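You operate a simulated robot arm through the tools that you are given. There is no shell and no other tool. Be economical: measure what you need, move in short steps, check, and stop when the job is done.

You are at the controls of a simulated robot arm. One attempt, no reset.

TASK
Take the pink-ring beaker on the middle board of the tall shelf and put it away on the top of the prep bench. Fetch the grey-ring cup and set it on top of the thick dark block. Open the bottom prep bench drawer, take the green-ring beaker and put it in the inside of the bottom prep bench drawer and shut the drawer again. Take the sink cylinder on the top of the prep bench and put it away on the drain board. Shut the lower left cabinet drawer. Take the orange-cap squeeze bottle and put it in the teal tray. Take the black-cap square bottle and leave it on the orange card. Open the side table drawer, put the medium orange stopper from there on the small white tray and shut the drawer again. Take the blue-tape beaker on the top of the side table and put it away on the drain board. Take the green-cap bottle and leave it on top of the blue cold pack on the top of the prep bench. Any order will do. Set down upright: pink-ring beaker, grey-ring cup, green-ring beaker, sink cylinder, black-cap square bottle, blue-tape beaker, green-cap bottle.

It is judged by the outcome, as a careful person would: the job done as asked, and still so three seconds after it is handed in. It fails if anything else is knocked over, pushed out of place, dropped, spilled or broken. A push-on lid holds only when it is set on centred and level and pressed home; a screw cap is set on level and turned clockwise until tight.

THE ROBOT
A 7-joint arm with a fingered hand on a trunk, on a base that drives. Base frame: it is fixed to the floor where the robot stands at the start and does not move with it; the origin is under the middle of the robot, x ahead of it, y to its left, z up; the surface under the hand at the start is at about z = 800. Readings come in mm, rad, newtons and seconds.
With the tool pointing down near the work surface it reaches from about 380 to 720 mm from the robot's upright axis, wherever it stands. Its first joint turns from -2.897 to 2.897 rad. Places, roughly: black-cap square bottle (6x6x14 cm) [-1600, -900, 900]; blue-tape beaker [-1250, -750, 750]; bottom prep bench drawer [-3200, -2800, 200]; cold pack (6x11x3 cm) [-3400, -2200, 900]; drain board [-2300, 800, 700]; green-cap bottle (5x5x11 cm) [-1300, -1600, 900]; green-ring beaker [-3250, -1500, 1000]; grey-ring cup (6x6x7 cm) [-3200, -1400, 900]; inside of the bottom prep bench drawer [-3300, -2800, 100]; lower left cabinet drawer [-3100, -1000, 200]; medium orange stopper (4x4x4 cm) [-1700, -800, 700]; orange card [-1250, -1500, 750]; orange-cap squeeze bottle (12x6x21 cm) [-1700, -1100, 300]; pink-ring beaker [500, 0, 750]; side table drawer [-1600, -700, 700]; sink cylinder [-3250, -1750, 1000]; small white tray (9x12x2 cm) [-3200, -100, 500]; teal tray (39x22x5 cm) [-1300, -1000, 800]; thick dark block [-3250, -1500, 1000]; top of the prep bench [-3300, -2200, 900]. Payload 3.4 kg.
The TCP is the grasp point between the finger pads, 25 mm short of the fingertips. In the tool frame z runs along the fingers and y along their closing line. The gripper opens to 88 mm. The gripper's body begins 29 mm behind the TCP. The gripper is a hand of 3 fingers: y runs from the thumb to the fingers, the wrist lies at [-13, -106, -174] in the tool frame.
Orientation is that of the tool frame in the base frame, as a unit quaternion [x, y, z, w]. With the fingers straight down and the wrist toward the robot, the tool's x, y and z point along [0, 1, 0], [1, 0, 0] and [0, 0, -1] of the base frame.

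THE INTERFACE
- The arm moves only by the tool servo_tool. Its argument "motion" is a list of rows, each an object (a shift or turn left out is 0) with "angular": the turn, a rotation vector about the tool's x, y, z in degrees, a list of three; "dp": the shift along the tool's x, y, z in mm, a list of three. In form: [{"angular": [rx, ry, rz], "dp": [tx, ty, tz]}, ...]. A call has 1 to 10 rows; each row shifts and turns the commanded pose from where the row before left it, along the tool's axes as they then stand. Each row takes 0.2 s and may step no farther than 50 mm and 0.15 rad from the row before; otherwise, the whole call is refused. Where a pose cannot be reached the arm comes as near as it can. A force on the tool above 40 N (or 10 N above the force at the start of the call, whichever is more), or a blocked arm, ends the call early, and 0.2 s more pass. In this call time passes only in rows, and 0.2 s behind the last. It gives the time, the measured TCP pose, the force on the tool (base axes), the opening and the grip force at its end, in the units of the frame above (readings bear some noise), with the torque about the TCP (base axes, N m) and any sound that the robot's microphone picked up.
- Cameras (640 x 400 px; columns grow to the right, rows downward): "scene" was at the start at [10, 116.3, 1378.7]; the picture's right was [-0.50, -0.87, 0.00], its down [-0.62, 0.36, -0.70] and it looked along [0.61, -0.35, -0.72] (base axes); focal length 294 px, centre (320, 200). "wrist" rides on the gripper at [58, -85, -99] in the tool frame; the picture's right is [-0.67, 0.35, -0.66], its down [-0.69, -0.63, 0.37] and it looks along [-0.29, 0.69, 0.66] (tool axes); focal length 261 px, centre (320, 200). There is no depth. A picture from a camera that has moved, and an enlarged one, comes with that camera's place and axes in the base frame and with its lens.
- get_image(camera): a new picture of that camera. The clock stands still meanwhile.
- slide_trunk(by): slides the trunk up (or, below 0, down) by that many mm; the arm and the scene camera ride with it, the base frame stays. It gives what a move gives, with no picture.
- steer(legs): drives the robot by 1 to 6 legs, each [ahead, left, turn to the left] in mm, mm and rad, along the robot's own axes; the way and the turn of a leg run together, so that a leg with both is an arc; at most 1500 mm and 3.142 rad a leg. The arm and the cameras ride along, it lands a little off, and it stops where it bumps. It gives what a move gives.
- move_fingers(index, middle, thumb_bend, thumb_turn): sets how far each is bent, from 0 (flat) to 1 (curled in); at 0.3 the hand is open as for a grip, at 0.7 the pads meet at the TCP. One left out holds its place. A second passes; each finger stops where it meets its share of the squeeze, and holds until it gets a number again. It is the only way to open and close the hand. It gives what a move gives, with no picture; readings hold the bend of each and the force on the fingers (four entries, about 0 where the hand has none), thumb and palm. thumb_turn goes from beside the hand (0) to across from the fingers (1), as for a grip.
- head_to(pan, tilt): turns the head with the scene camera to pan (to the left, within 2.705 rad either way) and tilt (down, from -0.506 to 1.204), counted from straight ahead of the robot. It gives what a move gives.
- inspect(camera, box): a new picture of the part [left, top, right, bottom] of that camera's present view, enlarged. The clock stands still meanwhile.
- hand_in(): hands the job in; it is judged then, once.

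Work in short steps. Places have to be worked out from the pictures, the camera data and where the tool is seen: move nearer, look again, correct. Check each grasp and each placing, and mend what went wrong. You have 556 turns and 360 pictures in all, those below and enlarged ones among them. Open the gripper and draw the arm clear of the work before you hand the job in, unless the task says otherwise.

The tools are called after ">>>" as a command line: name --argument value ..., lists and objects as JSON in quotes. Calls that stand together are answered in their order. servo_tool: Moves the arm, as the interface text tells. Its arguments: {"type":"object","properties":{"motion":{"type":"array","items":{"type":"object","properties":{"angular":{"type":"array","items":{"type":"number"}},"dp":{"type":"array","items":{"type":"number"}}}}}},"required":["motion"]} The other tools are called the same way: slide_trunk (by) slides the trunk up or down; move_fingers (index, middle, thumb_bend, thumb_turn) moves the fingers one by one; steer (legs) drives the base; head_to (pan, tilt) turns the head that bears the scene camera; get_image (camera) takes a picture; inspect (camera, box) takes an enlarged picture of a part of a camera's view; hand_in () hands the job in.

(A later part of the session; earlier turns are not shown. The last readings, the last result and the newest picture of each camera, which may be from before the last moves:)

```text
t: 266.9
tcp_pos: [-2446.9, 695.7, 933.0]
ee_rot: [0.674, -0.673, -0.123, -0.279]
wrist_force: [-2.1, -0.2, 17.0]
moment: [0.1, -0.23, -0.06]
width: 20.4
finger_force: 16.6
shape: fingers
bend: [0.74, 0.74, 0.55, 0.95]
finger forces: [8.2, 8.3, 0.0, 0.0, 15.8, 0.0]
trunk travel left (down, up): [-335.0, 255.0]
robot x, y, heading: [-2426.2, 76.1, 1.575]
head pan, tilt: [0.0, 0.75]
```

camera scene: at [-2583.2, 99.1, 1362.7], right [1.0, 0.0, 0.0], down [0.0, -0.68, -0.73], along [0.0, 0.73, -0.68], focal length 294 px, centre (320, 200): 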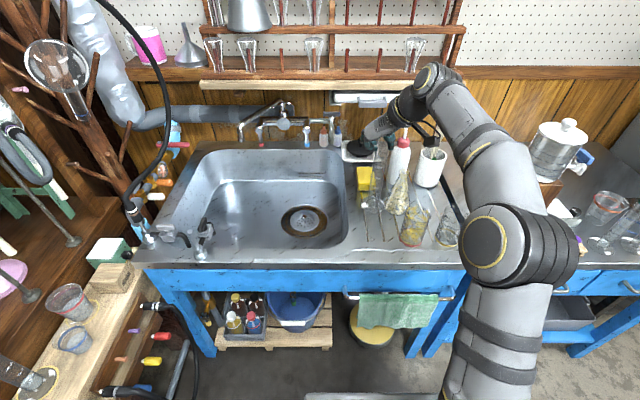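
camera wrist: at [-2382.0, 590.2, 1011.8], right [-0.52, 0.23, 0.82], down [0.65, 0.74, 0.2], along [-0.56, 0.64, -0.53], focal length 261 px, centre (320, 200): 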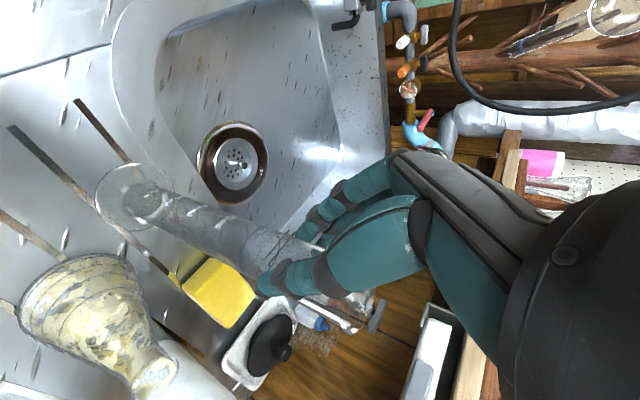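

Contact. I relieve slightly and open the hand gradually.

>>> servo_tool --motion '[{"dp": [-0.8, -0.3, -1.2]}]'

>>> move_fingers --index 0.66 --middle 0.66 --thumb_bend 0.5

>>> get_image --camera "wrist"

>>> inspect --camera "scene" --box '[310, 60, 480, 270]'

```text
t: 267.3
tcp_pos: [-2447.2, 697.0, 933.4]
ee_rot: [0.675, -0.672, -0.122, -0.278]
wrist_force: [-1.9, -0.7, 16.4]
moment: [0.14, -0.18, -0.08]
width: 20.6
finger_force: 16.5
shape: fingers
bend: [0.74, 0.74, 0.55, 0.95]
finger forces: [8.1, 8.3, 0.1, 0.0, 15.7, 0.1]
trunk travel left (down, up): [-335.0, 255.0]
robot x, y, heading: [-2425.8, 76.8, 1.573]
head pan, tilt: [0.0, 0.75]
```

```text
t: 268.3
tcp_pos: [-2447.2, 698.8, 931.0]
ee_rot: [0.675, -0.673, -0.122, -0.278]
wrist_force: [0.3, 0.0, -1.0]
moment: [-0.02, 0.02, 0.03]
width: 25.5
finger_force: 0.4
shape: fingers
bend: [0.66, 0.66, 0.49, 0.97]
finger forces: [0.1, 0.4, 0.0, 0.1, 0.5, 0.0]
trunk travel left (down, up): [-335.0, 255.0]
robot x, y, heading: [-2425.2, 78.4, 1.568]
head pan, tilt: [0.0, 0.75]
```

```text
208 pictures are left
camera wrist: at [-2382.3, 590.5, 999.3], right [-0.52, 0.23, 0.82], down [0.65, 0.74, 0.2], along [-0.56, 0.64, -0.53], focal length 261 px, centre (320, 200)
```

wrist: 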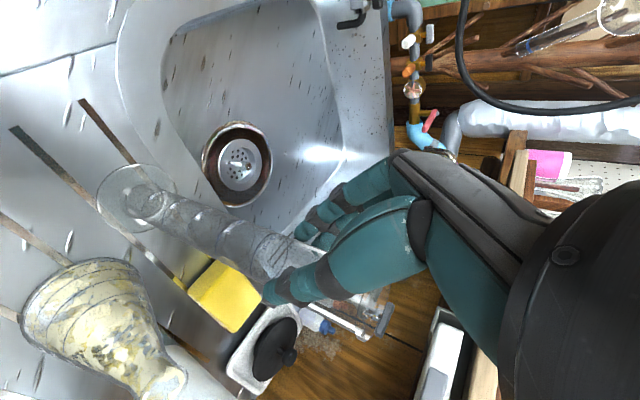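

```text
1.90 times, centred on (395, 165) of scene
camera zoom: at [-2583.2, 99.1, 1317.6], right [1.0, 0.0, 0.0], down [0.0, -0.68, -0.73], along [0.0, 0.73, -0.68], focal length 559 px, centre (177, 267)
```

zoom: 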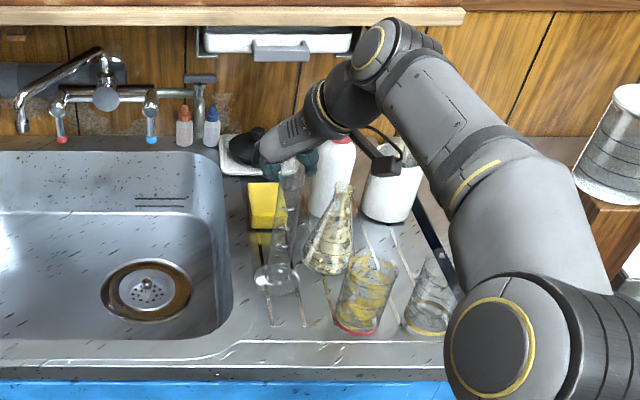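

It stands. I open fully and retreat along the finger axis.

>>> move_fingers --index 0.3 --middle 0.3 --thumb_bend 0.25

>>> servo_tool --motion '[{"dp": [0, 0, -20]}, {"dp": [0, 0, -40]}, {"dp": [0, 0, -48]}, {"dp": [0, 0, -48]}]'

>>> get_image --camera "wrist"

>>> get_image --camera "scene"

```text
t: 269.3
tcp_pos: [-2447.3, 697.3, 932.2]
ee_rot: [0.675, -0.673, -0.122, -0.278]
wrist_force: [0.9, -0.7, 0.2]
moment: [0.0, 0.02, -0.03]
width: 87.8
finger_force: 0.1
shape: fingers
bend: [0.3, 0.3, 0.25, 0.97]
finger forces: [0.0, 0.0, 0.0, 0.1, 0.0, 0.0]
trunk travel left (down, up): [-335.0, 255.0]
robot x, y, heading: [-2426.6, 79.3, 1.568]
head pan, tilt: [0.0, 0.75]
```

```text
t: 270.3
tcp_pos: [-2478.7, 611.7, 1058.4]
ee_rot: [0.675, -0.673, -0.121, -0.277]
wrist_force: [0.5, -0.5, -0.6]
moment: [0.0, -0.02, 0.0]
width: 87.9
finger_force: 0.0
shape: fingers
bend: [0.3, 0.3, 0.25, 0.97]
finger forces: [0.1, 0.0, 0.1, 0.1, 0.1, 0.0]
trunk travel left (down, up): [-335.0, 255.0]
robot x, y, heading: [-2424.8, 80.5, 1.573]
head pan, tilt: [0.0, 0.75]
```

```text
206 pictures are left
camera wrist: at [-2413.4, 503.8, 1126.7], right [-0.52, 0.23, 0.82], down [0.65, 0.74, 0.2], along [-0.56, 0.64, -0.53], focal length 261 px, centre (320, 200)
```

wrist: 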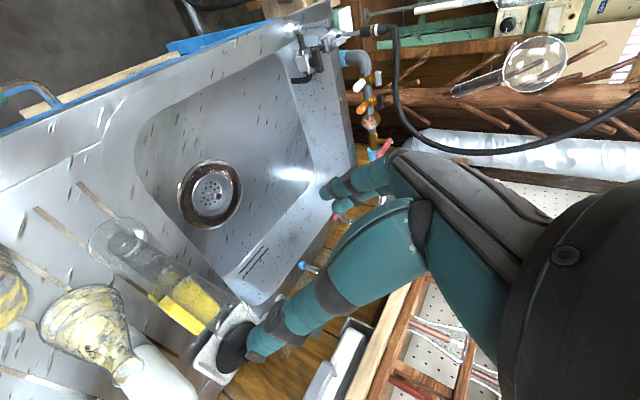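

```text
205 pictures are left
camera scene: at [-2583.2, 99.0, 1317.6], right [1.0, 0.0, 0.0], down [0.0, -0.68, -0.73], along [0.0, 0.73, -0.68], focal length 294 px, centre (320, 200)
```

scene: 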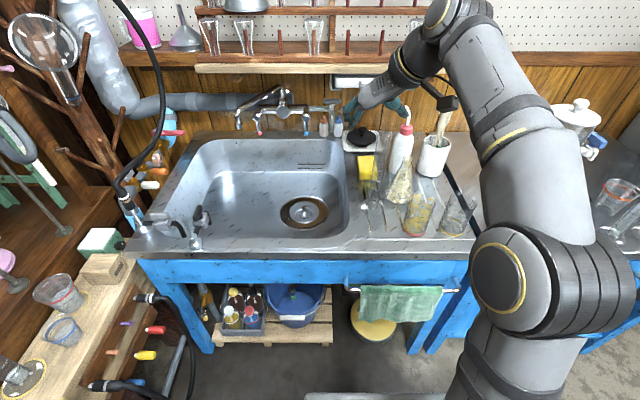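

Cylinder is well placed. Next the blue-tape beaker on the side table. I back off, face +x, and drive through the corridor to the far side.

>>> steer --legs '[[-130, 0, 0], [0, 0, -1.571], [1300, 0, 0]]'

>>> head_to --pan -1.2 --tilt 0.6

>>> get_image --camera "scene"

```text
t: 281.4
tcp_pos: [-617.4, -67.1, 1057.7]
ee_rot: [0.02, 0.953, -0.118, 0.28]
wrist_force: [-0.3, -0.3, -0.3]
moment: [-0.01, 0.01, 0.02]
width: 88.0
finger_force: 0.1
shape: fingers
bend: [0.3, 0.3, 0.25, 0.97]
finger forces: [0.1, 0.0, 0.0, 0.1, 0.0, 0.0]
trunk travel left (down, up): [-335.0, 255.0]
robot x, y, heading: [-1153.7, -95.4, -0.047]
head pan, tilt: [0.0, 0.75]
```

```text
t: 282.9
tcp_pos: [-617.4, -66.0, 1060.3]
ee_rot: [0.02, 0.953, -0.116, 0.279]
wrist_force: [0.0, -0.4, 0.2]
moment: [0.0, 0.02, 0.0]
width: 87.7
finger_force: 0.1
shape: fingers
bend: [0.3, 0.3, 0.25, 0.97]
finger forces: [0.0, 0.1, 0.0, 0.1, 0.0, 0.1]
trunk travel left (down, up): [-335.0, 255.0]
robot x, y, heading: [-1154.7, -97.6, -0.047]
head pan, tilt: [-1.201, 0.6]
```

```text
204 pictures are left
camera scene: at [-1178.1, -19.7, 1330.5], right [-0.95, -0.32, 0.0], down [-0.18, 0.54, -0.83], along [0.26, -0.78, -0.56], focal length 294 px, centre (320, 200)
```

scene: 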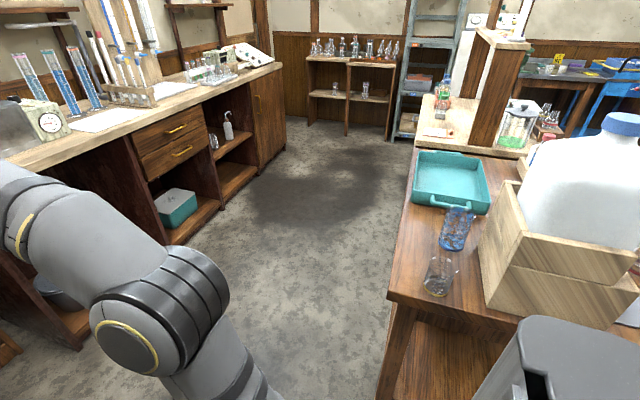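

Blue-taped beaker is near the table's corner. I go ahead, then around to the +x side of the table and face it.

>>> steer --legs '[[480, 0, 0.047], [0, 0, -1.571], [600, 0, 0], [0, 0, -1.571]]'

>>> head_to --pan 0 --tilt 0.7

>>> get_image --camera "scene"

>>> get_image --camera "wrist"

```text
t: 296.4
tcp_pos: [-1200.4, -757.3, 1059.1]
ee_rot: [0.953, -0.003, -0.282, -0.112]
wrist_force: [-1.0, 0.9, 0.6]
moment: [0.02, 0.0, 0.01]
width: 87.9
finger_force: 0.0
shape: fingers
bend: [0.3, 0.3, 0.25, 0.97]
finger forces: [0.0, 0.1, 0.0, 0.0, 0.0, 0.0]
trunk travel left (down, up): [-335.0, 255.0]
robot x, y, heading: [-666.4, -706.9, 3.134]
head pan, tilt: [-1.201, 0.6]
```

```text
t: 297.8
tcp_pos: [-1201.3, -757.0, 1058.8]
ee_rot: [0.953, -0.002, -0.282, -0.111]
wrist_force: [-0.8, 0.5, -0.2]
moment: [0.02, 0.02, 0.01]
width: 87.7
finger_force: 0.0
shape: fingers
bend: [0.3, 0.3, 0.25, 0.97]
finger forces: [0.0, 0.0, 0.0, 0.0, 0.0, 0.1]
trunk travel left (down, up): [-335.0, 255.0]
robot x, y, heading: [-668.3, -708.0, 3.134]
head pan, tilt: [0.0, 0.7]
```

```text
203 pictures are left
camera scene: at [-692.5, -866.5, 1321.9], right [0.01, 1.0, 0.0], down [0.64, 0.0, -0.77], along [-0.77, 0.01, -0.64], focal length 294 px, centre (320, 200)
```

scene: 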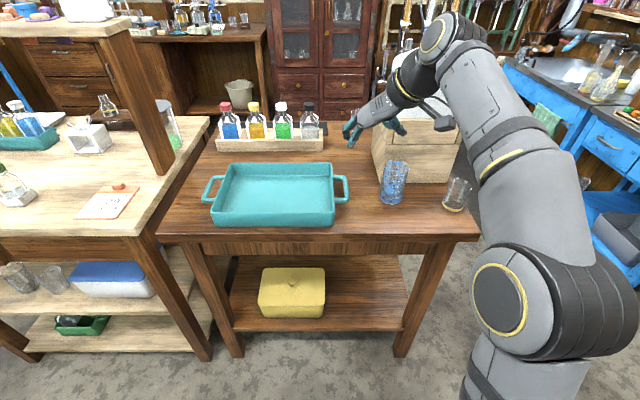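

```text
202 pictures are left
camera wrist: at [-1093.7, -691.9, 1126.6], right [-0.23, -0.52, 0.82], down [-0.73, 0.65, 0.2], along [-0.64, -0.55, -0.53], focal length 261 px, centre (320, 200)
```

wrist: 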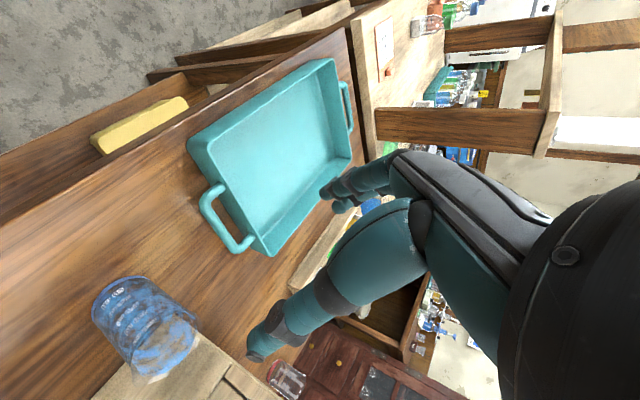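

Beaker base ≈ (-1314, -659, 808). I zoom for its size and surroundings.

>>> inspect --camera "scene" --box '[340, 110, 480, 240]'

>>> inspect --camera "scene" --box '[0, 70, 240, 250]'

```text
3.08 times, centred on (410, 175) of scene
camera zoom: at [-692.5, -866.5, 1321.9], right [0.01, 1.0, 0.0], down [0.64, 0.0, -0.77], along [-0.77, 0.01, -0.64], focal length 904 px, centre (43, 277)
```

zoom: 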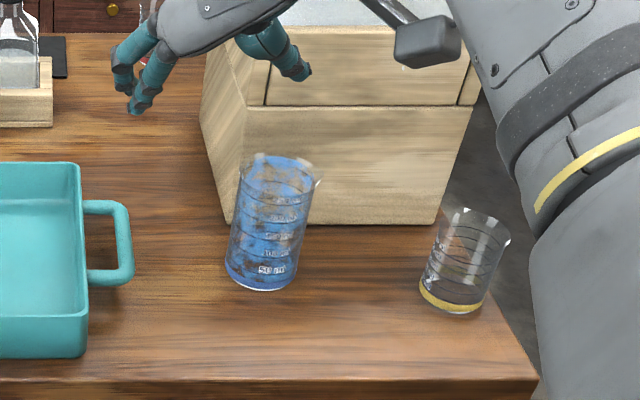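

```text
2.22 times, centred on (120, 160) of scene
camera zoom: at [-692.5, -866.5, 1321.9], right [0.01, 1.0, 0.0], down [0.64, 0.0, -0.77], along [-0.77, 0.01, -0.64], focal length 653 px, centre (764, 289)
```

zoom: 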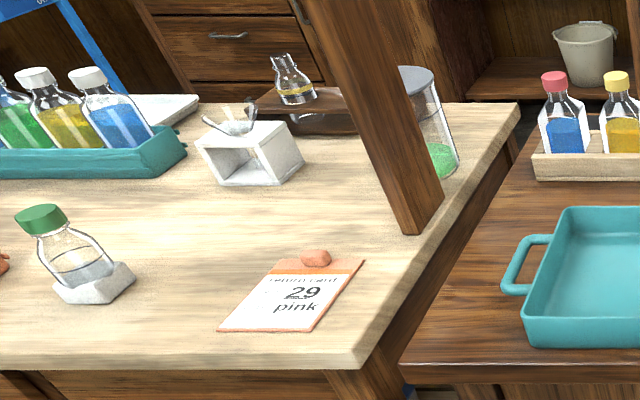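

Beaker ~62 mm wide, 95 tall; the jug box is 48 mm behind it. I level the hand (40° pitch, no roll) and line up.

>>> servo_tool --motion '[{"angular": [-6, -3.5, 2]}, {"angular": [-6, -3.5, 2]}]'

>>> steer --legs '[[0, -98, 0.007]]'

>>> get_image --camera "wrist"

```text
t: 298.4
tcp_pos: [-1201.2, -756.4, 1059.1]
ee_rot: [0.94, 0.001, -0.342, 0.0]
wrist_force: [0.3, 0.0, -0.7]
moment: [0.02, 0.01, 0.0]
width: 88.0
finger_force: 0.0
shape: fingers
bend: [0.3, 0.3, 0.25, 0.97]
finger forces: [0.1, 0.1, 0.0, 0.0, 0.0, 0.1]
trunk travel left (down, up): [-335.0, 255.0]
robot x, y, heading: [-666.6, -707.7, 3.132]
head pan, tilt: [0.0, 0.7]
```

```text
t: 299.5
tcp_pos: [-1200.3, -662.8, 1057.7]
ee_rot: [0.94, 0.007, -0.342, 0.001]
wrist_force: [0.1, 0.2, -0.4]
moment: [-0.01, -0.03, -0.02]
width: 87.9
finger_force: 0.0
shape: fingers
bend: [0.3, 0.3, 0.25, 0.97]
finger forces: [0.0, 0.1, 0.1, 0.1, 0.1, 0.0]
trunk travel left (down, up): [-335.0, 255.0]
robot x, y, heading: [-668.7, -608.8, -3.141]
head pan, tilt: [0.0, 0.7]
```

```text
199 pictures are left
camera wrist: at [-1093.8, -576.9, 1097.6], right [-0.09, -0.35, 0.93], down [-0.77, 0.62, 0.16], along [-0.63, -0.7, -0.33], focal length 261 px, centre (320, 200)
```

wrist: 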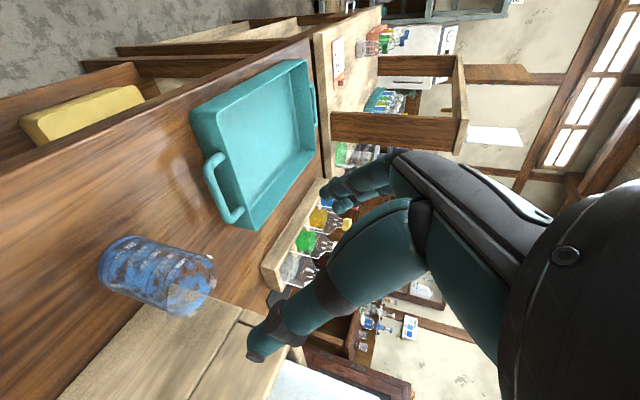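

Beaker confirmed at (-1309, -659). I approach along the finger axis.

>>> servo_tool --motion '[{"dp": [44, -3, 0]}, {"dp": [0, 0, 45]}, {"dp": [0, 0, 45]}, {"dp": [0, 0, 45]}, {"dp": [0, 0, 35]}]'

>>> get_image --camera "wrist"

>>> inspect --camera "scene" --box '[200, 80, 440, 260]'

```text
t: 300.7
tcp_pos: [-1275.9, -660.1, 899.8]
ee_rot: [0.939, 0.006, -0.343, 0.0]
wrist_force: [0.2, -0.1, 0.5]
moment: [0.0, 0.03, 0.01]
width: 87.8
finger_force: 0.1
shape: fingers
bend: [0.3, 0.3, 0.25, 0.97]
finger forces: [0.0, 0.0, 0.0, 0.0, 0.0, 0.1]
trunk travel left (down, up): [-335.0, 255.0]
robot x, y, heading: [-665.1, -605.7, -3.142]
head pan, tilt: [0.0, 0.7]
```

```text
198 pictures are left
camera wrist: at [-1169.9, -574.3, 939.0], right [-0.09, -0.35, 0.93], down [-0.77, 0.62, 0.16], along [-0.63, -0.7, -0.33], focal length 261 px, centre (320, 200)
```

wrist: 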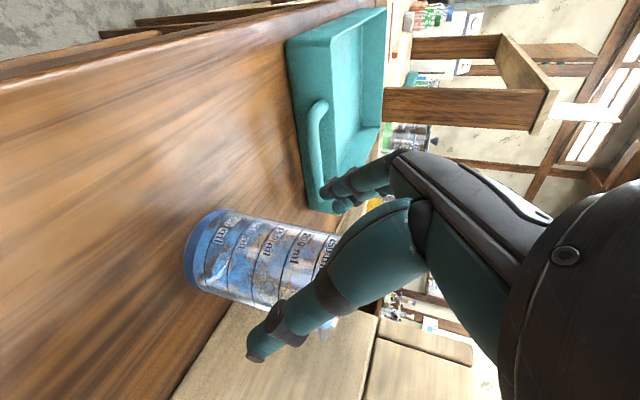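

```text
2.22 times, centred on (320, 170) of scene
camera zoom: at [-690.8, -767.8, 1321.9], right [0.0, 1.0, 0.0], down [0.64, 0.0, -0.76], along [-0.76, 0.0, -0.64], focal length 653 px, centre (320, 267)
```

zoom: 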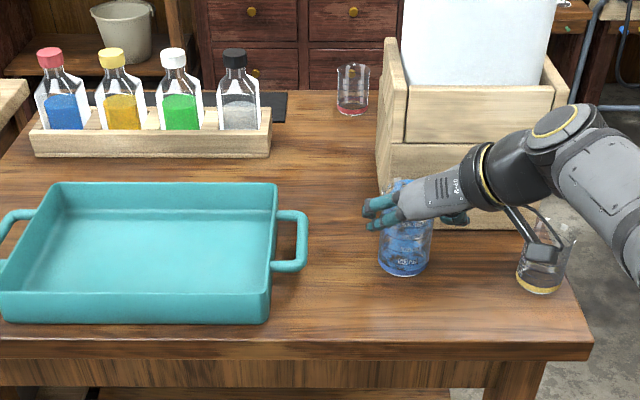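

Refined: table z≈785, beaker (-1325, -661). I go in another 78 mm.

>>> servo_tool --motion '[{"dp": [2, 0, 40]}, {"dp": [2, 0, 38]}]'

>>> get_image --camera "wrist"

```text
t: 301.3
tcp_pos: [-1322.7, -660.5, 838.7]
ee_rot: [0.94, 0.006, -0.342, -0.001]
wrist_force: [-0.8, -0.7, -0.2]
moment: [-0.02, -0.02, 0.03]
width: 88.2
finger_force: 0.5
shape: fingers
bend: [0.3, 0.3, 0.25, 0.97]
finger forces: [0.0, 0.0, 0.0, 0.0, 0.0, 0.2]
trunk travel left (down, up): [-335.0, 255.0]
robot x, y, heading: [-667.4, -608.5, -3.138]
head pan, tilt: [0.0, 0.7]
```

```text
196 pictures are left
camera wrist: at [-1215.7, -574.9, 876.8], right [-0.09, -0.35, 0.93], down [-0.77, 0.62, 0.16], along [-0.63, -0.7, -0.33], focal length 261 px, centre (320, 200)
```

wrist: 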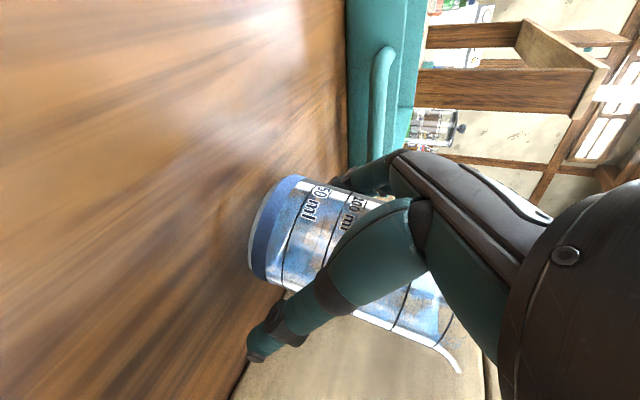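

>>> move_fingers --index 0.6 --middle 0.6 --thumb_bend 0.6

>>> get_image --camera "wrist"

```text
t: 302.3
tcp_pos: [-1322.3, -661.1, 837.1]
ee_rot: [0.94, 0.006, -0.342, 0.0]
wrist_force: [-0.5, -0.3, 1.7]
moment: [0.04, 0.08, 0.02]
width: 55.3
finger_force: 19.5
shape: fingers
bend: [0.46, 0.53, 0.46, 0.96]
finger forces: [12.6, 6.0, 0.0, 0.0, 19.9, 0.6]
trunk travel left (down, up): [-335.0, 255.0]
robot x, y, heading: [-667.9, -606.7, -3.138]
head pan, tilt: [0.0, 0.7]
```

```text
195 pictures are left
camera wrist: at [-1215.4, -574.8, 877.0], right [-0.09, -0.35, 0.93], down [-0.77, 0.62, 0.16], along [-0.63, -0.7, -0.33], focal length 261 px, centre (320, 200)
```

wrist: 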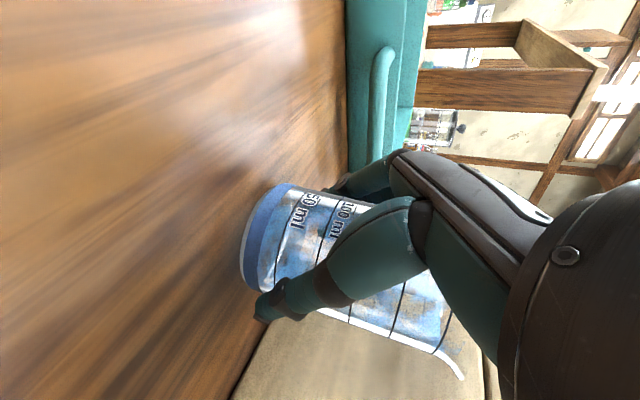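

Gripped. I lift 20 and check.

>>> slide_trunk --by 25

>>> get_image --camera "wrist"

>>> inspect --camera "scene" --box '[280, 100, 460, 240]'

```text
t: 303.0
tcp_pos: [-1321.8, -661.1, 862.8]
ee_rot: [0.939, 0.006, -0.343, 0.001]
wrist_force: [-0.5, 0.2, -0.8]
moment: [-0.02, -0.02, 0.02]
width: 55.2
finger_force: 18.9
shape: fingers
bend: [0.46, 0.53, 0.46, 0.96]
finger forces: [13.0, 5.7, 0.1, 0.0, 19.4, 0.0]
trunk travel left (down, up): [-360.0, 230.0]
robot x, y, heading: [-667.2, -609.1, -3.141]
head pan, tilt: [0.0, 0.7]
```

```text
194 pictures are left
camera wrist: at [-1215.5, -574.8, 901.9], right [-0.09, -0.35, 0.93], down [-0.77, 0.62, 0.16], along [-0.63, -0.7, -0.33], focal length 261 px, centre (320, 200)
```

wrist: 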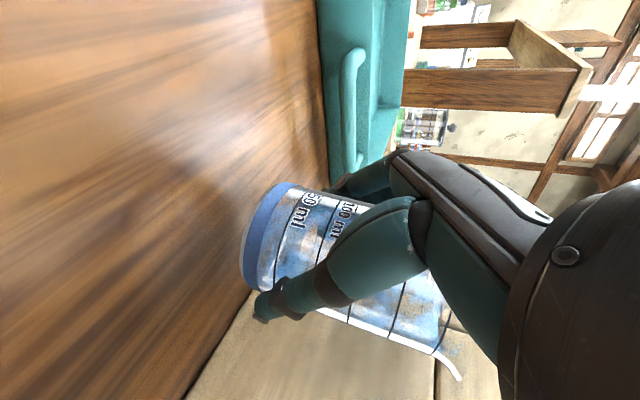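

```text
2.86 times, centred on (370, 170) of scene
camera zoom: at [-691.0, -767.9, 1346.9], right [0.0, 1.0, 0.0], down [0.64, 0.0, -0.76], along [-0.76, 0.0, -0.64], focal length 839 px, centre (177, 286)
```

zoom: 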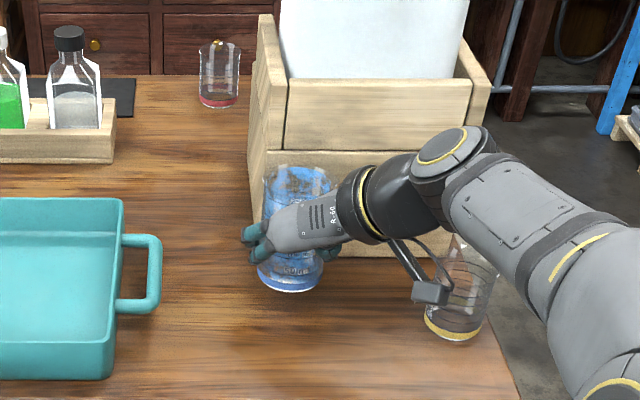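

Held well. I raise, retract and back away from the table, then carry it through the corridor to the sink.

>>> slide_trunk --by 130

>>> steer --legs '[[-200, 0, 0]]'

>>> servo_tool --motion '[{"dp": [36.5, 0, -30.5]}, {"dp": [36.5, 0, -30.5]}]'

>>> steer --legs '[[0, -570, 0], [1400, 0, 0], [430, 0, 0]]'

>>> get_image --camera "scene"

>>> get_image --camera "wrist"

```text
t: 304.6
tcp_pos: [-1322.9, -661.2, 991.9]
ee_rot: [0.94, 0.007, -0.342, 0.0]
wrist_force: [-0.2, -0.4, -0.7]
moment: [-0.03, -0.01, -0.01]
width: 55.3
finger_force: 19.6
shape: fingers
bend: [0.46, 0.53, 0.46, 0.96]
finger forces: [13.1, 5.8, 0.0, 0.0, 19.4, 0.0]
trunk travel left (down, up): [-490.0, 100.0]
robot x, y, heading: [-666.7, -611.7, -3.138]
head pan, tilt: [0.0, 0.7]
```

```text
t: 306.2
tcp_pos: [-1117.9, -659.9, 992.4]
ee_rot: [0.94, 0.007, -0.342, 0.001]
wrist_force: [0.0, 0.7, -1.3]
moment: [-0.03, 0.0, -0.03]
width: 55.5
finger_force: 18.7
shape: fingers
bend: [0.46, 0.53, 0.46, 0.96]
finger forces: [12.9, 5.7, 0.1, 0.0, 19.4, 0.0]
trunk travel left (down, up): [-490.0, 100.0]
robot x, y, heading: [-463.6, -604.6, -3.14]
head pan, tilt: [0.0, 0.7]
```

```text
t: 306.8
tcp_pos: [-1023.5, -657.9, 991.3]
ee_rot: [0.94, 0.007, -0.342, 0.0]
wrist_force: [0.4, 0.4, -0.4]
moment: [0.03, 0.0, 0.03]
width: 55.3
finger_force: 19.1
shape: fingers
bend: [0.46, 0.53, 0.47, 0.96]
finger forces: [12.9, 5.7, 0.1, 0.1, 19.2, 0.0]
trunk travel left (down, up): [-490.0, 100.0]
robot x, y, heading: [-464.5, -610.3, -3.14]
head pan, tilt: [0.0, 0.7]
```

```text
t: 318.8
tcp_pos: [-2846.5, -80.1, 991.1]
ee_rot: [0.94, 0.003, -0.341, 0.0]
wrist_force: [0.8, 0.2, -0.9]
moment: [0.0, -0.02, -0.01]
width: 55.4
finger_force: 18.4
shape: fingers
bend: [0.46, 0.53, 0.47, 0.96]
finger forces: [13.0, 5.7, 0.0, 0.0, 19.2, 0.0]
trunk travel left (down, up): [-490.0, 100.0]
robot x, y, heading: [-2282.3, -35.8, 3.138]
head pan, tilt: [0.0, 0.7]
```

```text
192 pictures are left
camera scene: at [-2311.3, -193.0, 1476.9], right [0.0, 1.0, 0.0], down [0.64, 0.0, -0.76], along [-0.76, 0.0, -0.64], focal length 294 px, centre (320, 200)
```

scene: 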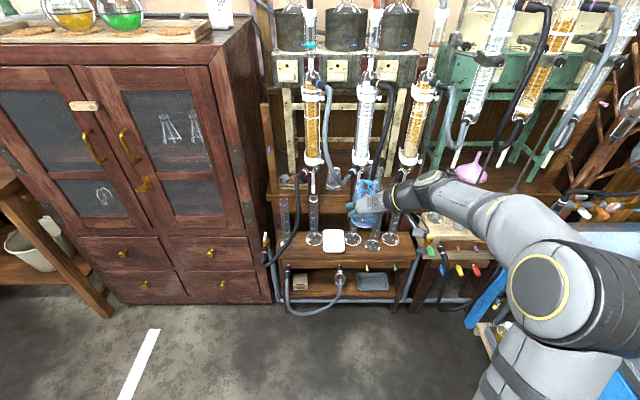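

```text
191 pictures are left
camera wrist: at [-2739.5, 4.9, 1030.1], right [-0.09, -0.35, 0.93], down [-0.76, 0.63, 0.16], along [-0.64, -0.7, -0.33], focal length 261 px, centre (320, 200)
```

wrist: 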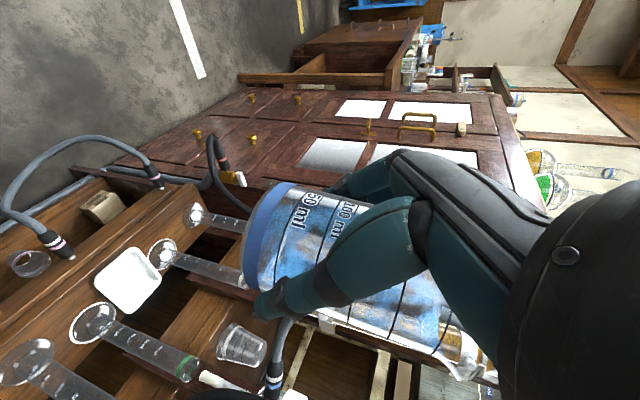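

I also got a good fix on the small white tray: (-3192, -135, 495). Now I turn right to face the sink.

>>> steer --legs '[[0, 0, -1.567]]'

>>> get_image --camera "scene"

>>> get_image --camera "wrist"

```text
t: 323.1
tcp_pos: [-2320.2, 528.2, 991.3]
ee_rot: [-0.659, 0.67, 0.238, 0.246]
wrist_force: [0.0, -0.1, -1.3]
moment: [-0.04, 0.01, -0.01]
width: 55.2
finger_force: 18.7
shape: fingers
bend: [0.46, 0.53, 0.47, 0.96]
finger forces: [12.6, 5.8, 0.1, 0.0, 18.8, 0.0]
trunk travel left (down, up): [-490.0, 100.0]
robot x, y, heading: [-2284.6, -35.2, 1.546]
head pan, tilt: [0.0, 0.7]
```

```text
190 pictures are left
camera scene: at [-2442.5, -5.9, 1476.9], right [1.0, -0.03, 0.0], down [-0.02, -0.64, -0.76], along [0.02, 0.76, -0.64], focal length 294 px, centre (320, 200)
```

scene: 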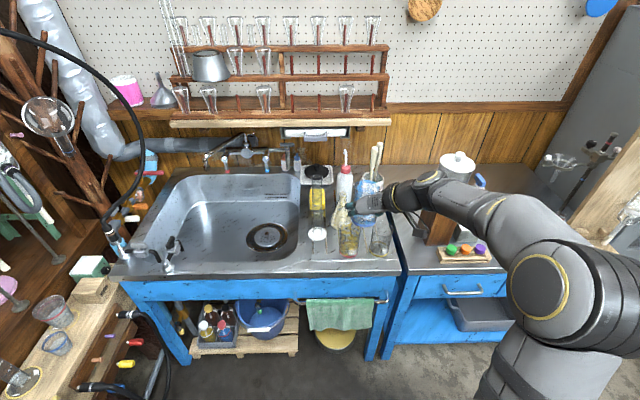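

```text
189 pictures are left
camera wrist: at [-2237.0, 418.5, 1030.2], right [-0.35, 0.1, 0.93], down [0.64, 0.75, 0.16], along [-0.68, 0.66, -0.33], focal length 261 px, centre (320, 200)
```

wrist: 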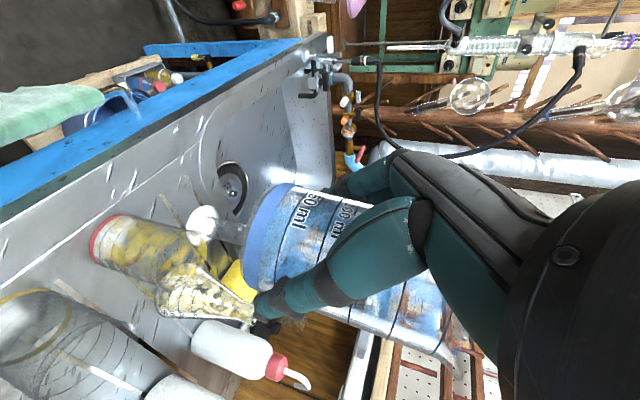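

Target spot on the drain board: (-2442, 612), in front of the cylinder, left of the red-ring beaker. I move over it.

>>> steer --legs '[[81, 110, 0.025]]'

>>> slide_trunk --by -140

>>> get_image --camera "scene"

>>> get_image --camera "wrist"

```text
t: 324.4
tcp_pos: [-2439.3, 610.0, 991.0]
ee_rot: [0.667, -0.662, -0.24, -0.243]
wrist_force: [0.1, -0.7, -0.6]
moment: [-0.01, 0.0, 0.02]
width: 55.2
finger_force: 18.5
shape: fingers
bend: [0.46, 0.53, 0.47, 0.96]
finger forces: [12.5, 5.7, 0.0, 0.1, 18.7, 0.1]
trunk travel left (down, up): [-490.0, 100.0]
robot x, y, heading: [-2395.3, 48.5, 1.566]
head pan, tilt: [0.0, 0.7]
```

```text
t: 326.1
tcp_pos: [-2439.5, 609.3, 850.9]
ee_rot: [0.666, -0.663, -0.241, -0.242]
wrist_force: [-0.5, -0.4, -1.3]
moment: [-0.05, -0.03, -0.05]
width: 55.2
finger_force: 19.0
shape: fingers
bend: [0.46, 0.53, 0.47, 0.96]
finger forces: [12.6, 5.8, 0.1, 0.1, 18.7, 0.0]
trunk travel left (down, up): [-350.0, 240.0]
robot x, y, heading: [-2393.8, 47.5, 1.567]
head pan, tilt: [0.0, 0.7]
```

```text
188 pictures are left
camera scene: at [-2551.2, 72.5, 1336.9], right [1.0, -0.01, 0.0], down [0.0, -0.64, -0.76], along [0.0, 0.76, -0.64], focal length 294 px, centre (320, 200)
```

scene: 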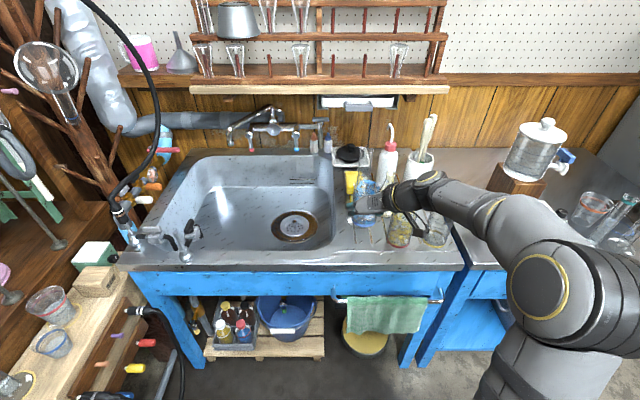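

```text
187 pictures are left
camera wrist: at [-2354.8, 501.3, 890.2], right [-0.35, 0.09, 0.93], down [0.63, 0.76, 0.16], along [-0.69, 0.64, -0.33], focal length 261 px, centre (320, 200)
```

wrist: 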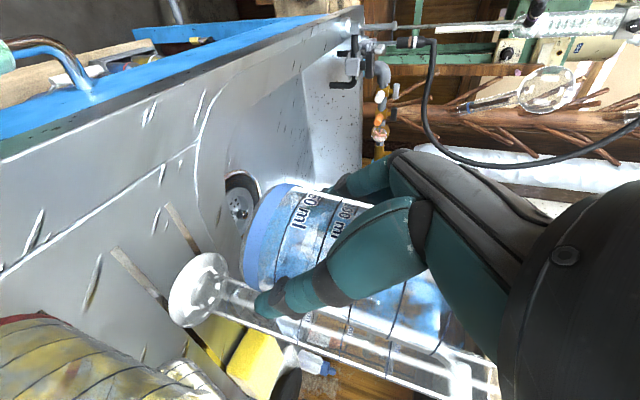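

Cylinder is behind, clear. I lower 70 more, then slowly to contact.

>>> slide_trunk --by -65

>>> get_image --camera "wrist"

>>> inspect --camera "scene" --box '[310, 110, 470, 270]'

```text
t: 327.1
tcp_pos: [-2439.7, 608.3, 785.6]
ee_rot: [0.666, -0.663, -0.242, -0.243]
wrist_force: [0.0, 0.6, -0.4]
moment: [-0.02, 0.01, 0.0]
width: 55.2
finger_force: 18.5
shape: fingers
bend: [0.46, 0.53, 0.47, 0.96]
finger forces: [12.6, 5.8, 0.0, 0.0, 18.7, 0.0]
trunk travel left (down, up): [-285.0, 305.0]
robot x, y, heading: [-2393.9, 47.0, 1.567]
head pan, tilt: [0.0, 0.7]
```

```text
186 pictures are left
camera wrist: at [-2354.8, 501.2, 825.2], right [-0.35, 0.09, 0.93], down [0.63, 0.76, 0.16], along [-0.69, 0.64, -0.33], focal length 261 px, centre (320, 200)
```

wrist: 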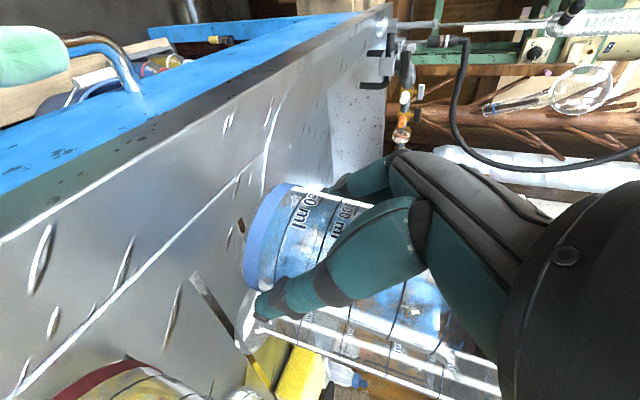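

```text
2.50 times, centred on (390, 190) of scene
camera zoom: at [-2551.2, 72.5, 1271.9], right [1.0, -0.01, 0.0], down [0.0, -0.64, -0.76], along [0.0, 0.76, -0.64], focal length 734 px, centre (145, 225)
```

zoom: 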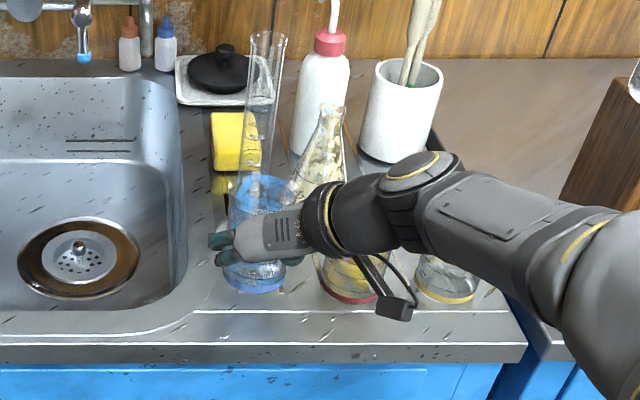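

>>> servo_tool --motion '[{"dp": [2.6, 0, 3.1]}, {"dp": [2.6, 0, 3.1]}]'

>>> servo_tool --motion '[{"dp": [1.6, 0, 1.9]}]'

>>> servo_tool --motion '[{"dp": [1.6, 0, 1.9]}]'

```text
t: 327.7
tcp_pos: [-2439.4, 608.1, 777.0]
ee_rot: [0.666, -0.663, -0.242, -0.242]
wrist_force: [0.4, -0.5, -0.4]
moment: [-0.02, -0.01, 0.0]
width: 55.0
finger_force: 18.9
shape: fingers
bend: [0.46, 0.53, 0.47, 0.96]
finger forces: [12.6, 5.9, 0.0, 0.0, 18.6, 0.0]
trunk travel left (down, up): [-285.0, 305.0]
robot x, y, heading: [-2393.3, 51.2, 1.565]
head pan, tilt: [0.0, 0.7]
```

```text
t: 328.1
tcp_pos: [-2439.7, 610.1, 774.6]
ee_rot: [0.666, -0.663, -0.241, -0.243]
wrist_force: [1.2, 0.5, -1.4]
moment: [0.01, -0.02, 0.02]
width: 55.0
finger_force: 18.2
shape: fingers
bend: [0.46, 0.53, 0.47, 0.96]
finger forces: [12.6, 5.8, 0.0, 0.0, 18.7, 0.0]
trunk travel left (down, up): [-285.0, 305.0]
robot x, y, heading: [-2394.1, 44.9, 1.563]
head pan, tilt: [0.0, 0.7]
```

```text
t: 328.5
tcp_pos: [-2438.9, 609.2, 774.0]
ee_rot: [0.666, -0.662, -0.242, -0.243]
wrist_force: [-0.2, 0.1, -0.1]
moment: [-0.02, -0.04, 0.02]
width: 55.0
finger_force: 18.7
shape: fingers
bend: [0.46, 0.53, 0.47, 0.96]
finger forces: [12.6, 5.6, 0.1, 0.0, 18.7, 0.0]
trunk travel left (down, up): [-285.0, 305.0]
robot x, y, heading: [-2389.7, 47.1, 1.567]
head pan, tilt: [0.0, 0.7]
```

>>> servo_tool --motion '[{"dp": [1.6, 0, 1.9]}]'

>>> servo_tool --motion '[{"dp": [1.6, 0, 1.9]}]'

>>> servo_tool --motion '[{"dp": [1.6, 0, 1.9]}]'

```text
t: 328.9
tcp_pos: [-2440.0, 609.4, 770.4]
ee_rot: [0.666, -0.662, -0.242, -0.243]
wrist_force: [0.0, -0.3, -0.5]
moment: [0.0, 0.02, -0.04]
width: 54.9
finger_force: 18.9
shape: fingers
bend: [0.46, 0.53, 0.47, 0.96]
finger forces: [12.6, 5.8, 0.0, 0.0, 18.7, 0.1]
trunk travel left (down, up): [-285.0, 305.0]
robot x, y, heading: [-2392.3, 49.6, 1.566]
head pan, tilt: [0.0, 0.7]
```

```text
t: 329.3
tcp_pos: [-2438.2, 610.0, 768.1]
ee_rot: [0.666, -0.663, -0.241, -0.242]
wrist_force: [1.1, -0.3, -0.2]
moment: [-0.03, 0.02, 0.0]
width: 55.0
finger_force: 18.8
shape: fingers
bend: [0.46, 0.53, 0.47, 0.96]
finger forces: [12.6, 5.9, 0.0, 0.0, 18.8, 0.0]
trunk travel left (down, up): [-285.0, 305.0]
robot x, y, heading: [-2393.5, 48.2, 1.566]
head pan, tilt: [0.0, 0.7]
```

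```text
t: 329.7
tcp_pos: [-2438.7, 609.3, 764.8]
ee_rot: [0.666, -0.663, -0.24, -0.243]
wrist_force: [0.2, -0.1, -1.0]
moment: [0.0, 0.01, -0.03]
width: 55.0
finger_force: 18.5
shape: fingers
bend: [0.46, 0.53, 0.47, 0.96]
finger forces: [12.6, 5.8, 0.0, 0.0, 18.7, 0.0]
trunk travel left (down, up): [-285.0, 305.0]
robot x, y, heading: [-2394.4, 45.0, 1.566]
head pan, tilt: [0.0, 0.7]
```

>>> servo_tool --motion '[{"dp": [1.6, 0, 1.9]}]'

>>> servo_tool --motion '[{"dp": [1.6, 0, 1.9]}]'

>>> servo_tool --motion '[{"dp": [1.6, 0, 1.9]}]'

>>> get_image --camera "wrist"

```text
t: 330.1
tcp_pos: [-2439.5, 607.9, 762.6]
ee_rot: [0.667, -0.662, -0.24, -0.243]
wrist_force: [0.3, 0.4, -1.3]
moment: [0.03, 0.0, -0.01]
width: 55.2
finger_force: 18.4
shape: fingers
bend: [0.46, 0.53, 0.47, 0.96]
finger forces: [12.6, 5.8, 0.0, 0.0, 18.7, 0.0]
trunk travel left (down, up): [-285.0, 305.0]
robot x, y, heading: [-2390.9, 46.2, 1.563]
head pan, tilt: [0.0, 0.7]
```

```text
t: 330.5
tcp_pos: [-2439.1, 609.2, 760.5]
ee_rot: [0.666, -0.663, -0.241, -0.243]
wrist_force: [-1.1, -0.2, -0.1]
moment: [0.03, 0.01, -0.01]
width: 54.8
finger_force: 18.4
shape: fingers
bend: [0.46, 0.53, 0.47, 0.96]
finger forces: [12.5, 5.9, 0.0, 0.0, 18.7, 0.0]
trunk travel left (down, up): [-285.0, 305.0]
robot x, y, heading: [-2393.1, 48.1, 1.563]
head pan, tilt: [0.0, 0.7]
```

```text
t: 330.9
tcp_pos: [-2439.7, 609.9, 758.5]
ee_rot: [0.666, -0.663, -0.242, -0.242]
wrist_force: [0.2, -1.0, 0.0]
moment: [0.01, 0.02, 0.02]
width: 55.2
finger_force: 18.6
shape: fingers
bend: [0.46, 0.53, 0.47, 0.96]
finger forces: [12.7, 5.9, 0.0, 0.0, 18.6, 0.1]
trunk travel left (down, up): [-285.0, 305.0]
robot x, y, heading: [-2391.0, 49.8, 1.563]
head pan, tilt: [0.0, 0.7]
```

```text
184 pictures are left
camera wrist: at [-2354.4, 501.9, 797.3], right [-0.35, 0.09, 0.93], down [0.63, 0.76, 0.16], along [-0.7, 0.64, -0.33], focal length 261 px, centre (320, 200)
```

wrist: 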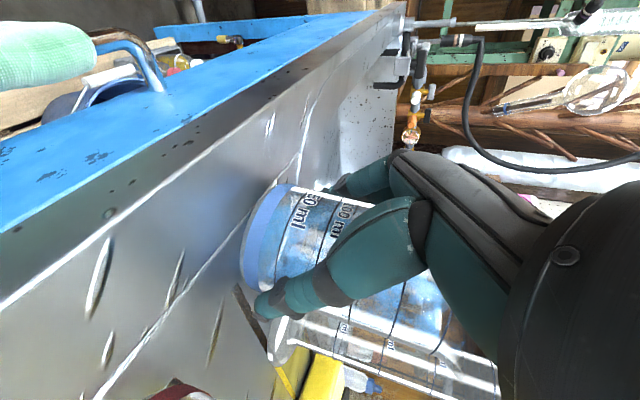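

>>> servo_tool --motion '[{"dp": [1.6, 0, 1.9]}, {"dp": [1.6, 0, 1.9]}]'

>>> servo_tool --motion '[{"dp": [1.6, 0, 1.9]}]'

>>> servo_tool --motion '[{"dp": [1.6, 0, 1.9]}]'

```text
t: 331.5
tcp_pos: [-2438.5, 609.1, 755.0]
ee_rot: [0.666, -0.662, -0.242, -0.244]
wrist_force: [1.8, -3.1, 13.2]
moment: [0.36, 0.05, -0.03]
width: 55.1
finger_force: 20.5
shape: fingers
bend: [0.46, 0.53, 0.47, 0.97]
finger forces: [11.2, 6.5, 0.0, 0.1, 20.0, 4.2]
trunk travel left (down, up): [-285.0, 305.0]
robot x, y, heading: [-2398.5, 48.9, 1.564]
head pan, tilt: [0.0, 0.7]
```

```text
t: 331.9
tcp_pos: [-2437.8, 608.8, 754.1]
ee_rot: [0.665, -0.662, -0.242, -0.244]
wrist_force: [3.5, -5.1, 24.1]
moment: [0.58, 0.21, -0.04]
width: 55.2
finger_force: 23.0
shape: fingers
bend: [0.46, 0.53, 0.47, 0.98]
finger forces: [10.6, 7.1, 0.0, 0.0, 20.4, 7.6]
trunk travel left (down, up): [-285.0, 305.0]
robot x, y, heading: [-2394.6, 47.8, 1.566]
head pan, tilt: [0.0, 0.7]
```

```text
t: 332.3
tcp_pos: [-2438.7, 607.7, 751.0]
ee_rot: [0.665, -0.663, -0.243, -0.245]
wrist_force: [3.4, -5.1, 35.5]
moment: [0.63, 0.33, -0.06]
width: 55.5
finger_force: 23.3
shape: fingers
bend: [0.46, 0.53, 0.47, 0.99]
finger forces: [11.1, 7.9, 0.0, 0.0, 20.2, 7.8]
trunk travel left (down, up): [-285.0, 305.0]
robot x, y, heading: [-2392.8, 47.5, 1.567]
head pan, tilt: [0.0, 0.7]
```

Contact at TCP ≈ 757; I back off the press by 4 mm.

>>> servo_tool --motion '[{"dp": [-1.6, 0, -1.9]}, {"dp": [-1.3, 0, -1.5]}]'

```text
t: 332.9
tcp_pos: [-2439.8, 607.4, 752.4]
ee_rot: [0.666, -0.663, -0.241, -0.243]
wrist_force: [1.7, -0.6, 21.0]
moment: [0.58, 0.18, -0.04]
width: 55.5
finger_force: 22.3
shape: fingers
bend: [0.46, 0.53, 0.47, 0.98]
finger forces: [11.0, 7.6, 0.0, 0.1, 19.6, 6.7]
trunk travel left (down, up): [-285.0, 305.0]
robot x, y, heading: [-2394.4, 50.7, 1.562]
head pan, tilt: [0.0, 0.7]
```

>>> servo_tool --motion '[{"dp": [-1.3, 0, -1.5]}]'

>>> move_fingers --index 0.38 --middle 0.4 --thumb_bend 0.38

>>> get_image --camera "wrist"

```text
t: 333.3
tcp_pos: [-2439.3, 609.2, 754.7]
ee_rot: [0.666, -0.663, -0.24, -0.243]
wrist_force: [0.6, 0.3, 10.8]
moment: [0.4, 0.08, -0.03]
width: 55.3
finger_force: 20.5
shape: fingers
bend: [0.46, 0.53, 0.47, 0.98]
finger forces: [11.5, 7.1, 0.1, 0.0, 18.1, 4.7]
trunk travel left (down, up): [-285.0, 305.0]
robot x, y, heading: [-2393.5, 50.1, 1.561]
head pan, tilt: [0.0, 0.7]
```

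```text
t: 334.3
tcp_pos: [-2439.6, 609.2, 753.8]
ee_rot: [0.666, -0.663, -0.24, -0.242]
wrist_force: [-0.2, -0.7, 0.4]
moment: [0.0, -0.01, -0.02]
width: 67.7
finger_force: 0.3
shape: fingers
bend: [0.38, 0.4, 0.38, 0.98]
finger forces: [0.0, 0.1, 0.0, 0.0, 0.0, 0.2]
trunk travel left (down, up): [-285.0, 305.0]
robot x, y, heading: [-2395.5, 47.7, 1.563]
head pan, tilt: [0.0, 0.7]
```

```text
183 pictures are left
camera wrist: at [-2354.2, 501.0, 793.7], right [-0.35, 0.09, 0.93], down [0.63, 0.76, 0.16], along [-0.7, 0.64, -0.33], focal length 261 px, centre (320, 200)
```

wrist: 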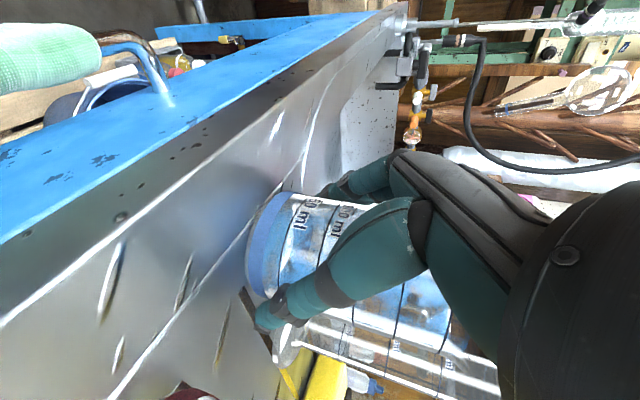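

Released upright. I withdraw along the finger axis.

>>> servo_tool --motion '[{"dp": [0, 0, -15]}, {"dp": [0, 0, -30]}, {"dp": [0, 0, -45]}, {"dp": [0, 0, -45]}, {"dp": [0, 0, -45]}]'

>>> get_image --camera "scene"

>>> get_image --camera "wrist"

```text
t: 335.5
tcp_pos: [-2437.8, 495.0, 891.6]
ee_rot: [0.666, -0.663, -0.242, -0.242]
wrist_force: [0.2, -0.2, 1.1]
moment: [0.01, 0.0, 0.01]
width: 67.6
finger_force: 0.1
shape: fingers
bend: [0.38, 0.4, 0.38, 0.98]
finger forces: [0.1, 0.0, 0.0, 0.0, 0.0, 0.1]
trunk travel left (down, up): [-285.0, 305.0]
robot x, y, heading: [-2390.0, 49.2, 1.565]
head pan, tilt: [0.0, 0.7]
```

```text
182 pictures are left
camera scene: at [-2551.1, 72.6, 1271.9], right [1.0, -0.01, 0.0], down [0.0, -0.64, -0.76], along [0.0, 0.76, -0.64], focal length 294 px, centre (320, 200)
```

scene: 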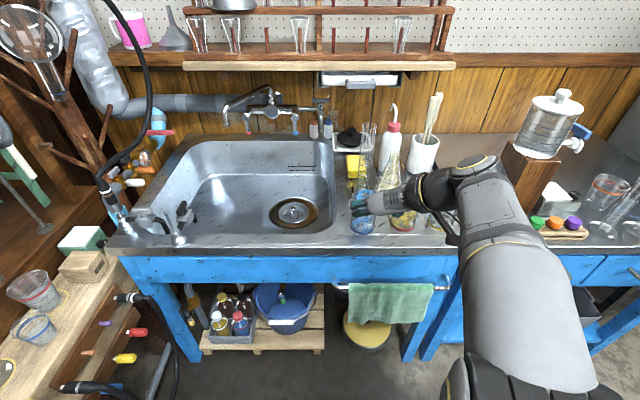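

```text
181 pictures are left
camera wrist: at [-2353.4, 386.4, 930.4], right [-0.35, 0.09, 0.93], down [0.63, 0.76, 0.16], along [-0.7, 0.64, -0.32], focal length 261 px, centre (320, 200)
```

wrist: 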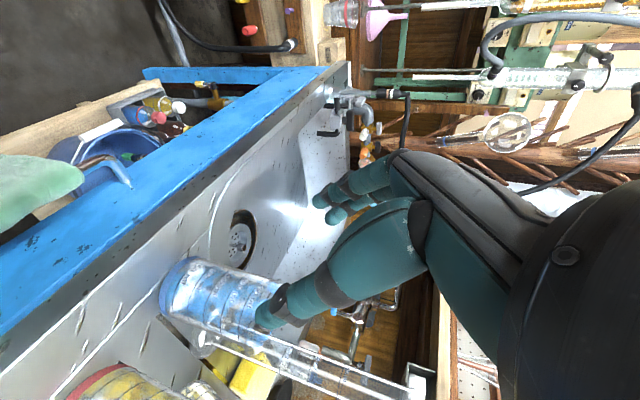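

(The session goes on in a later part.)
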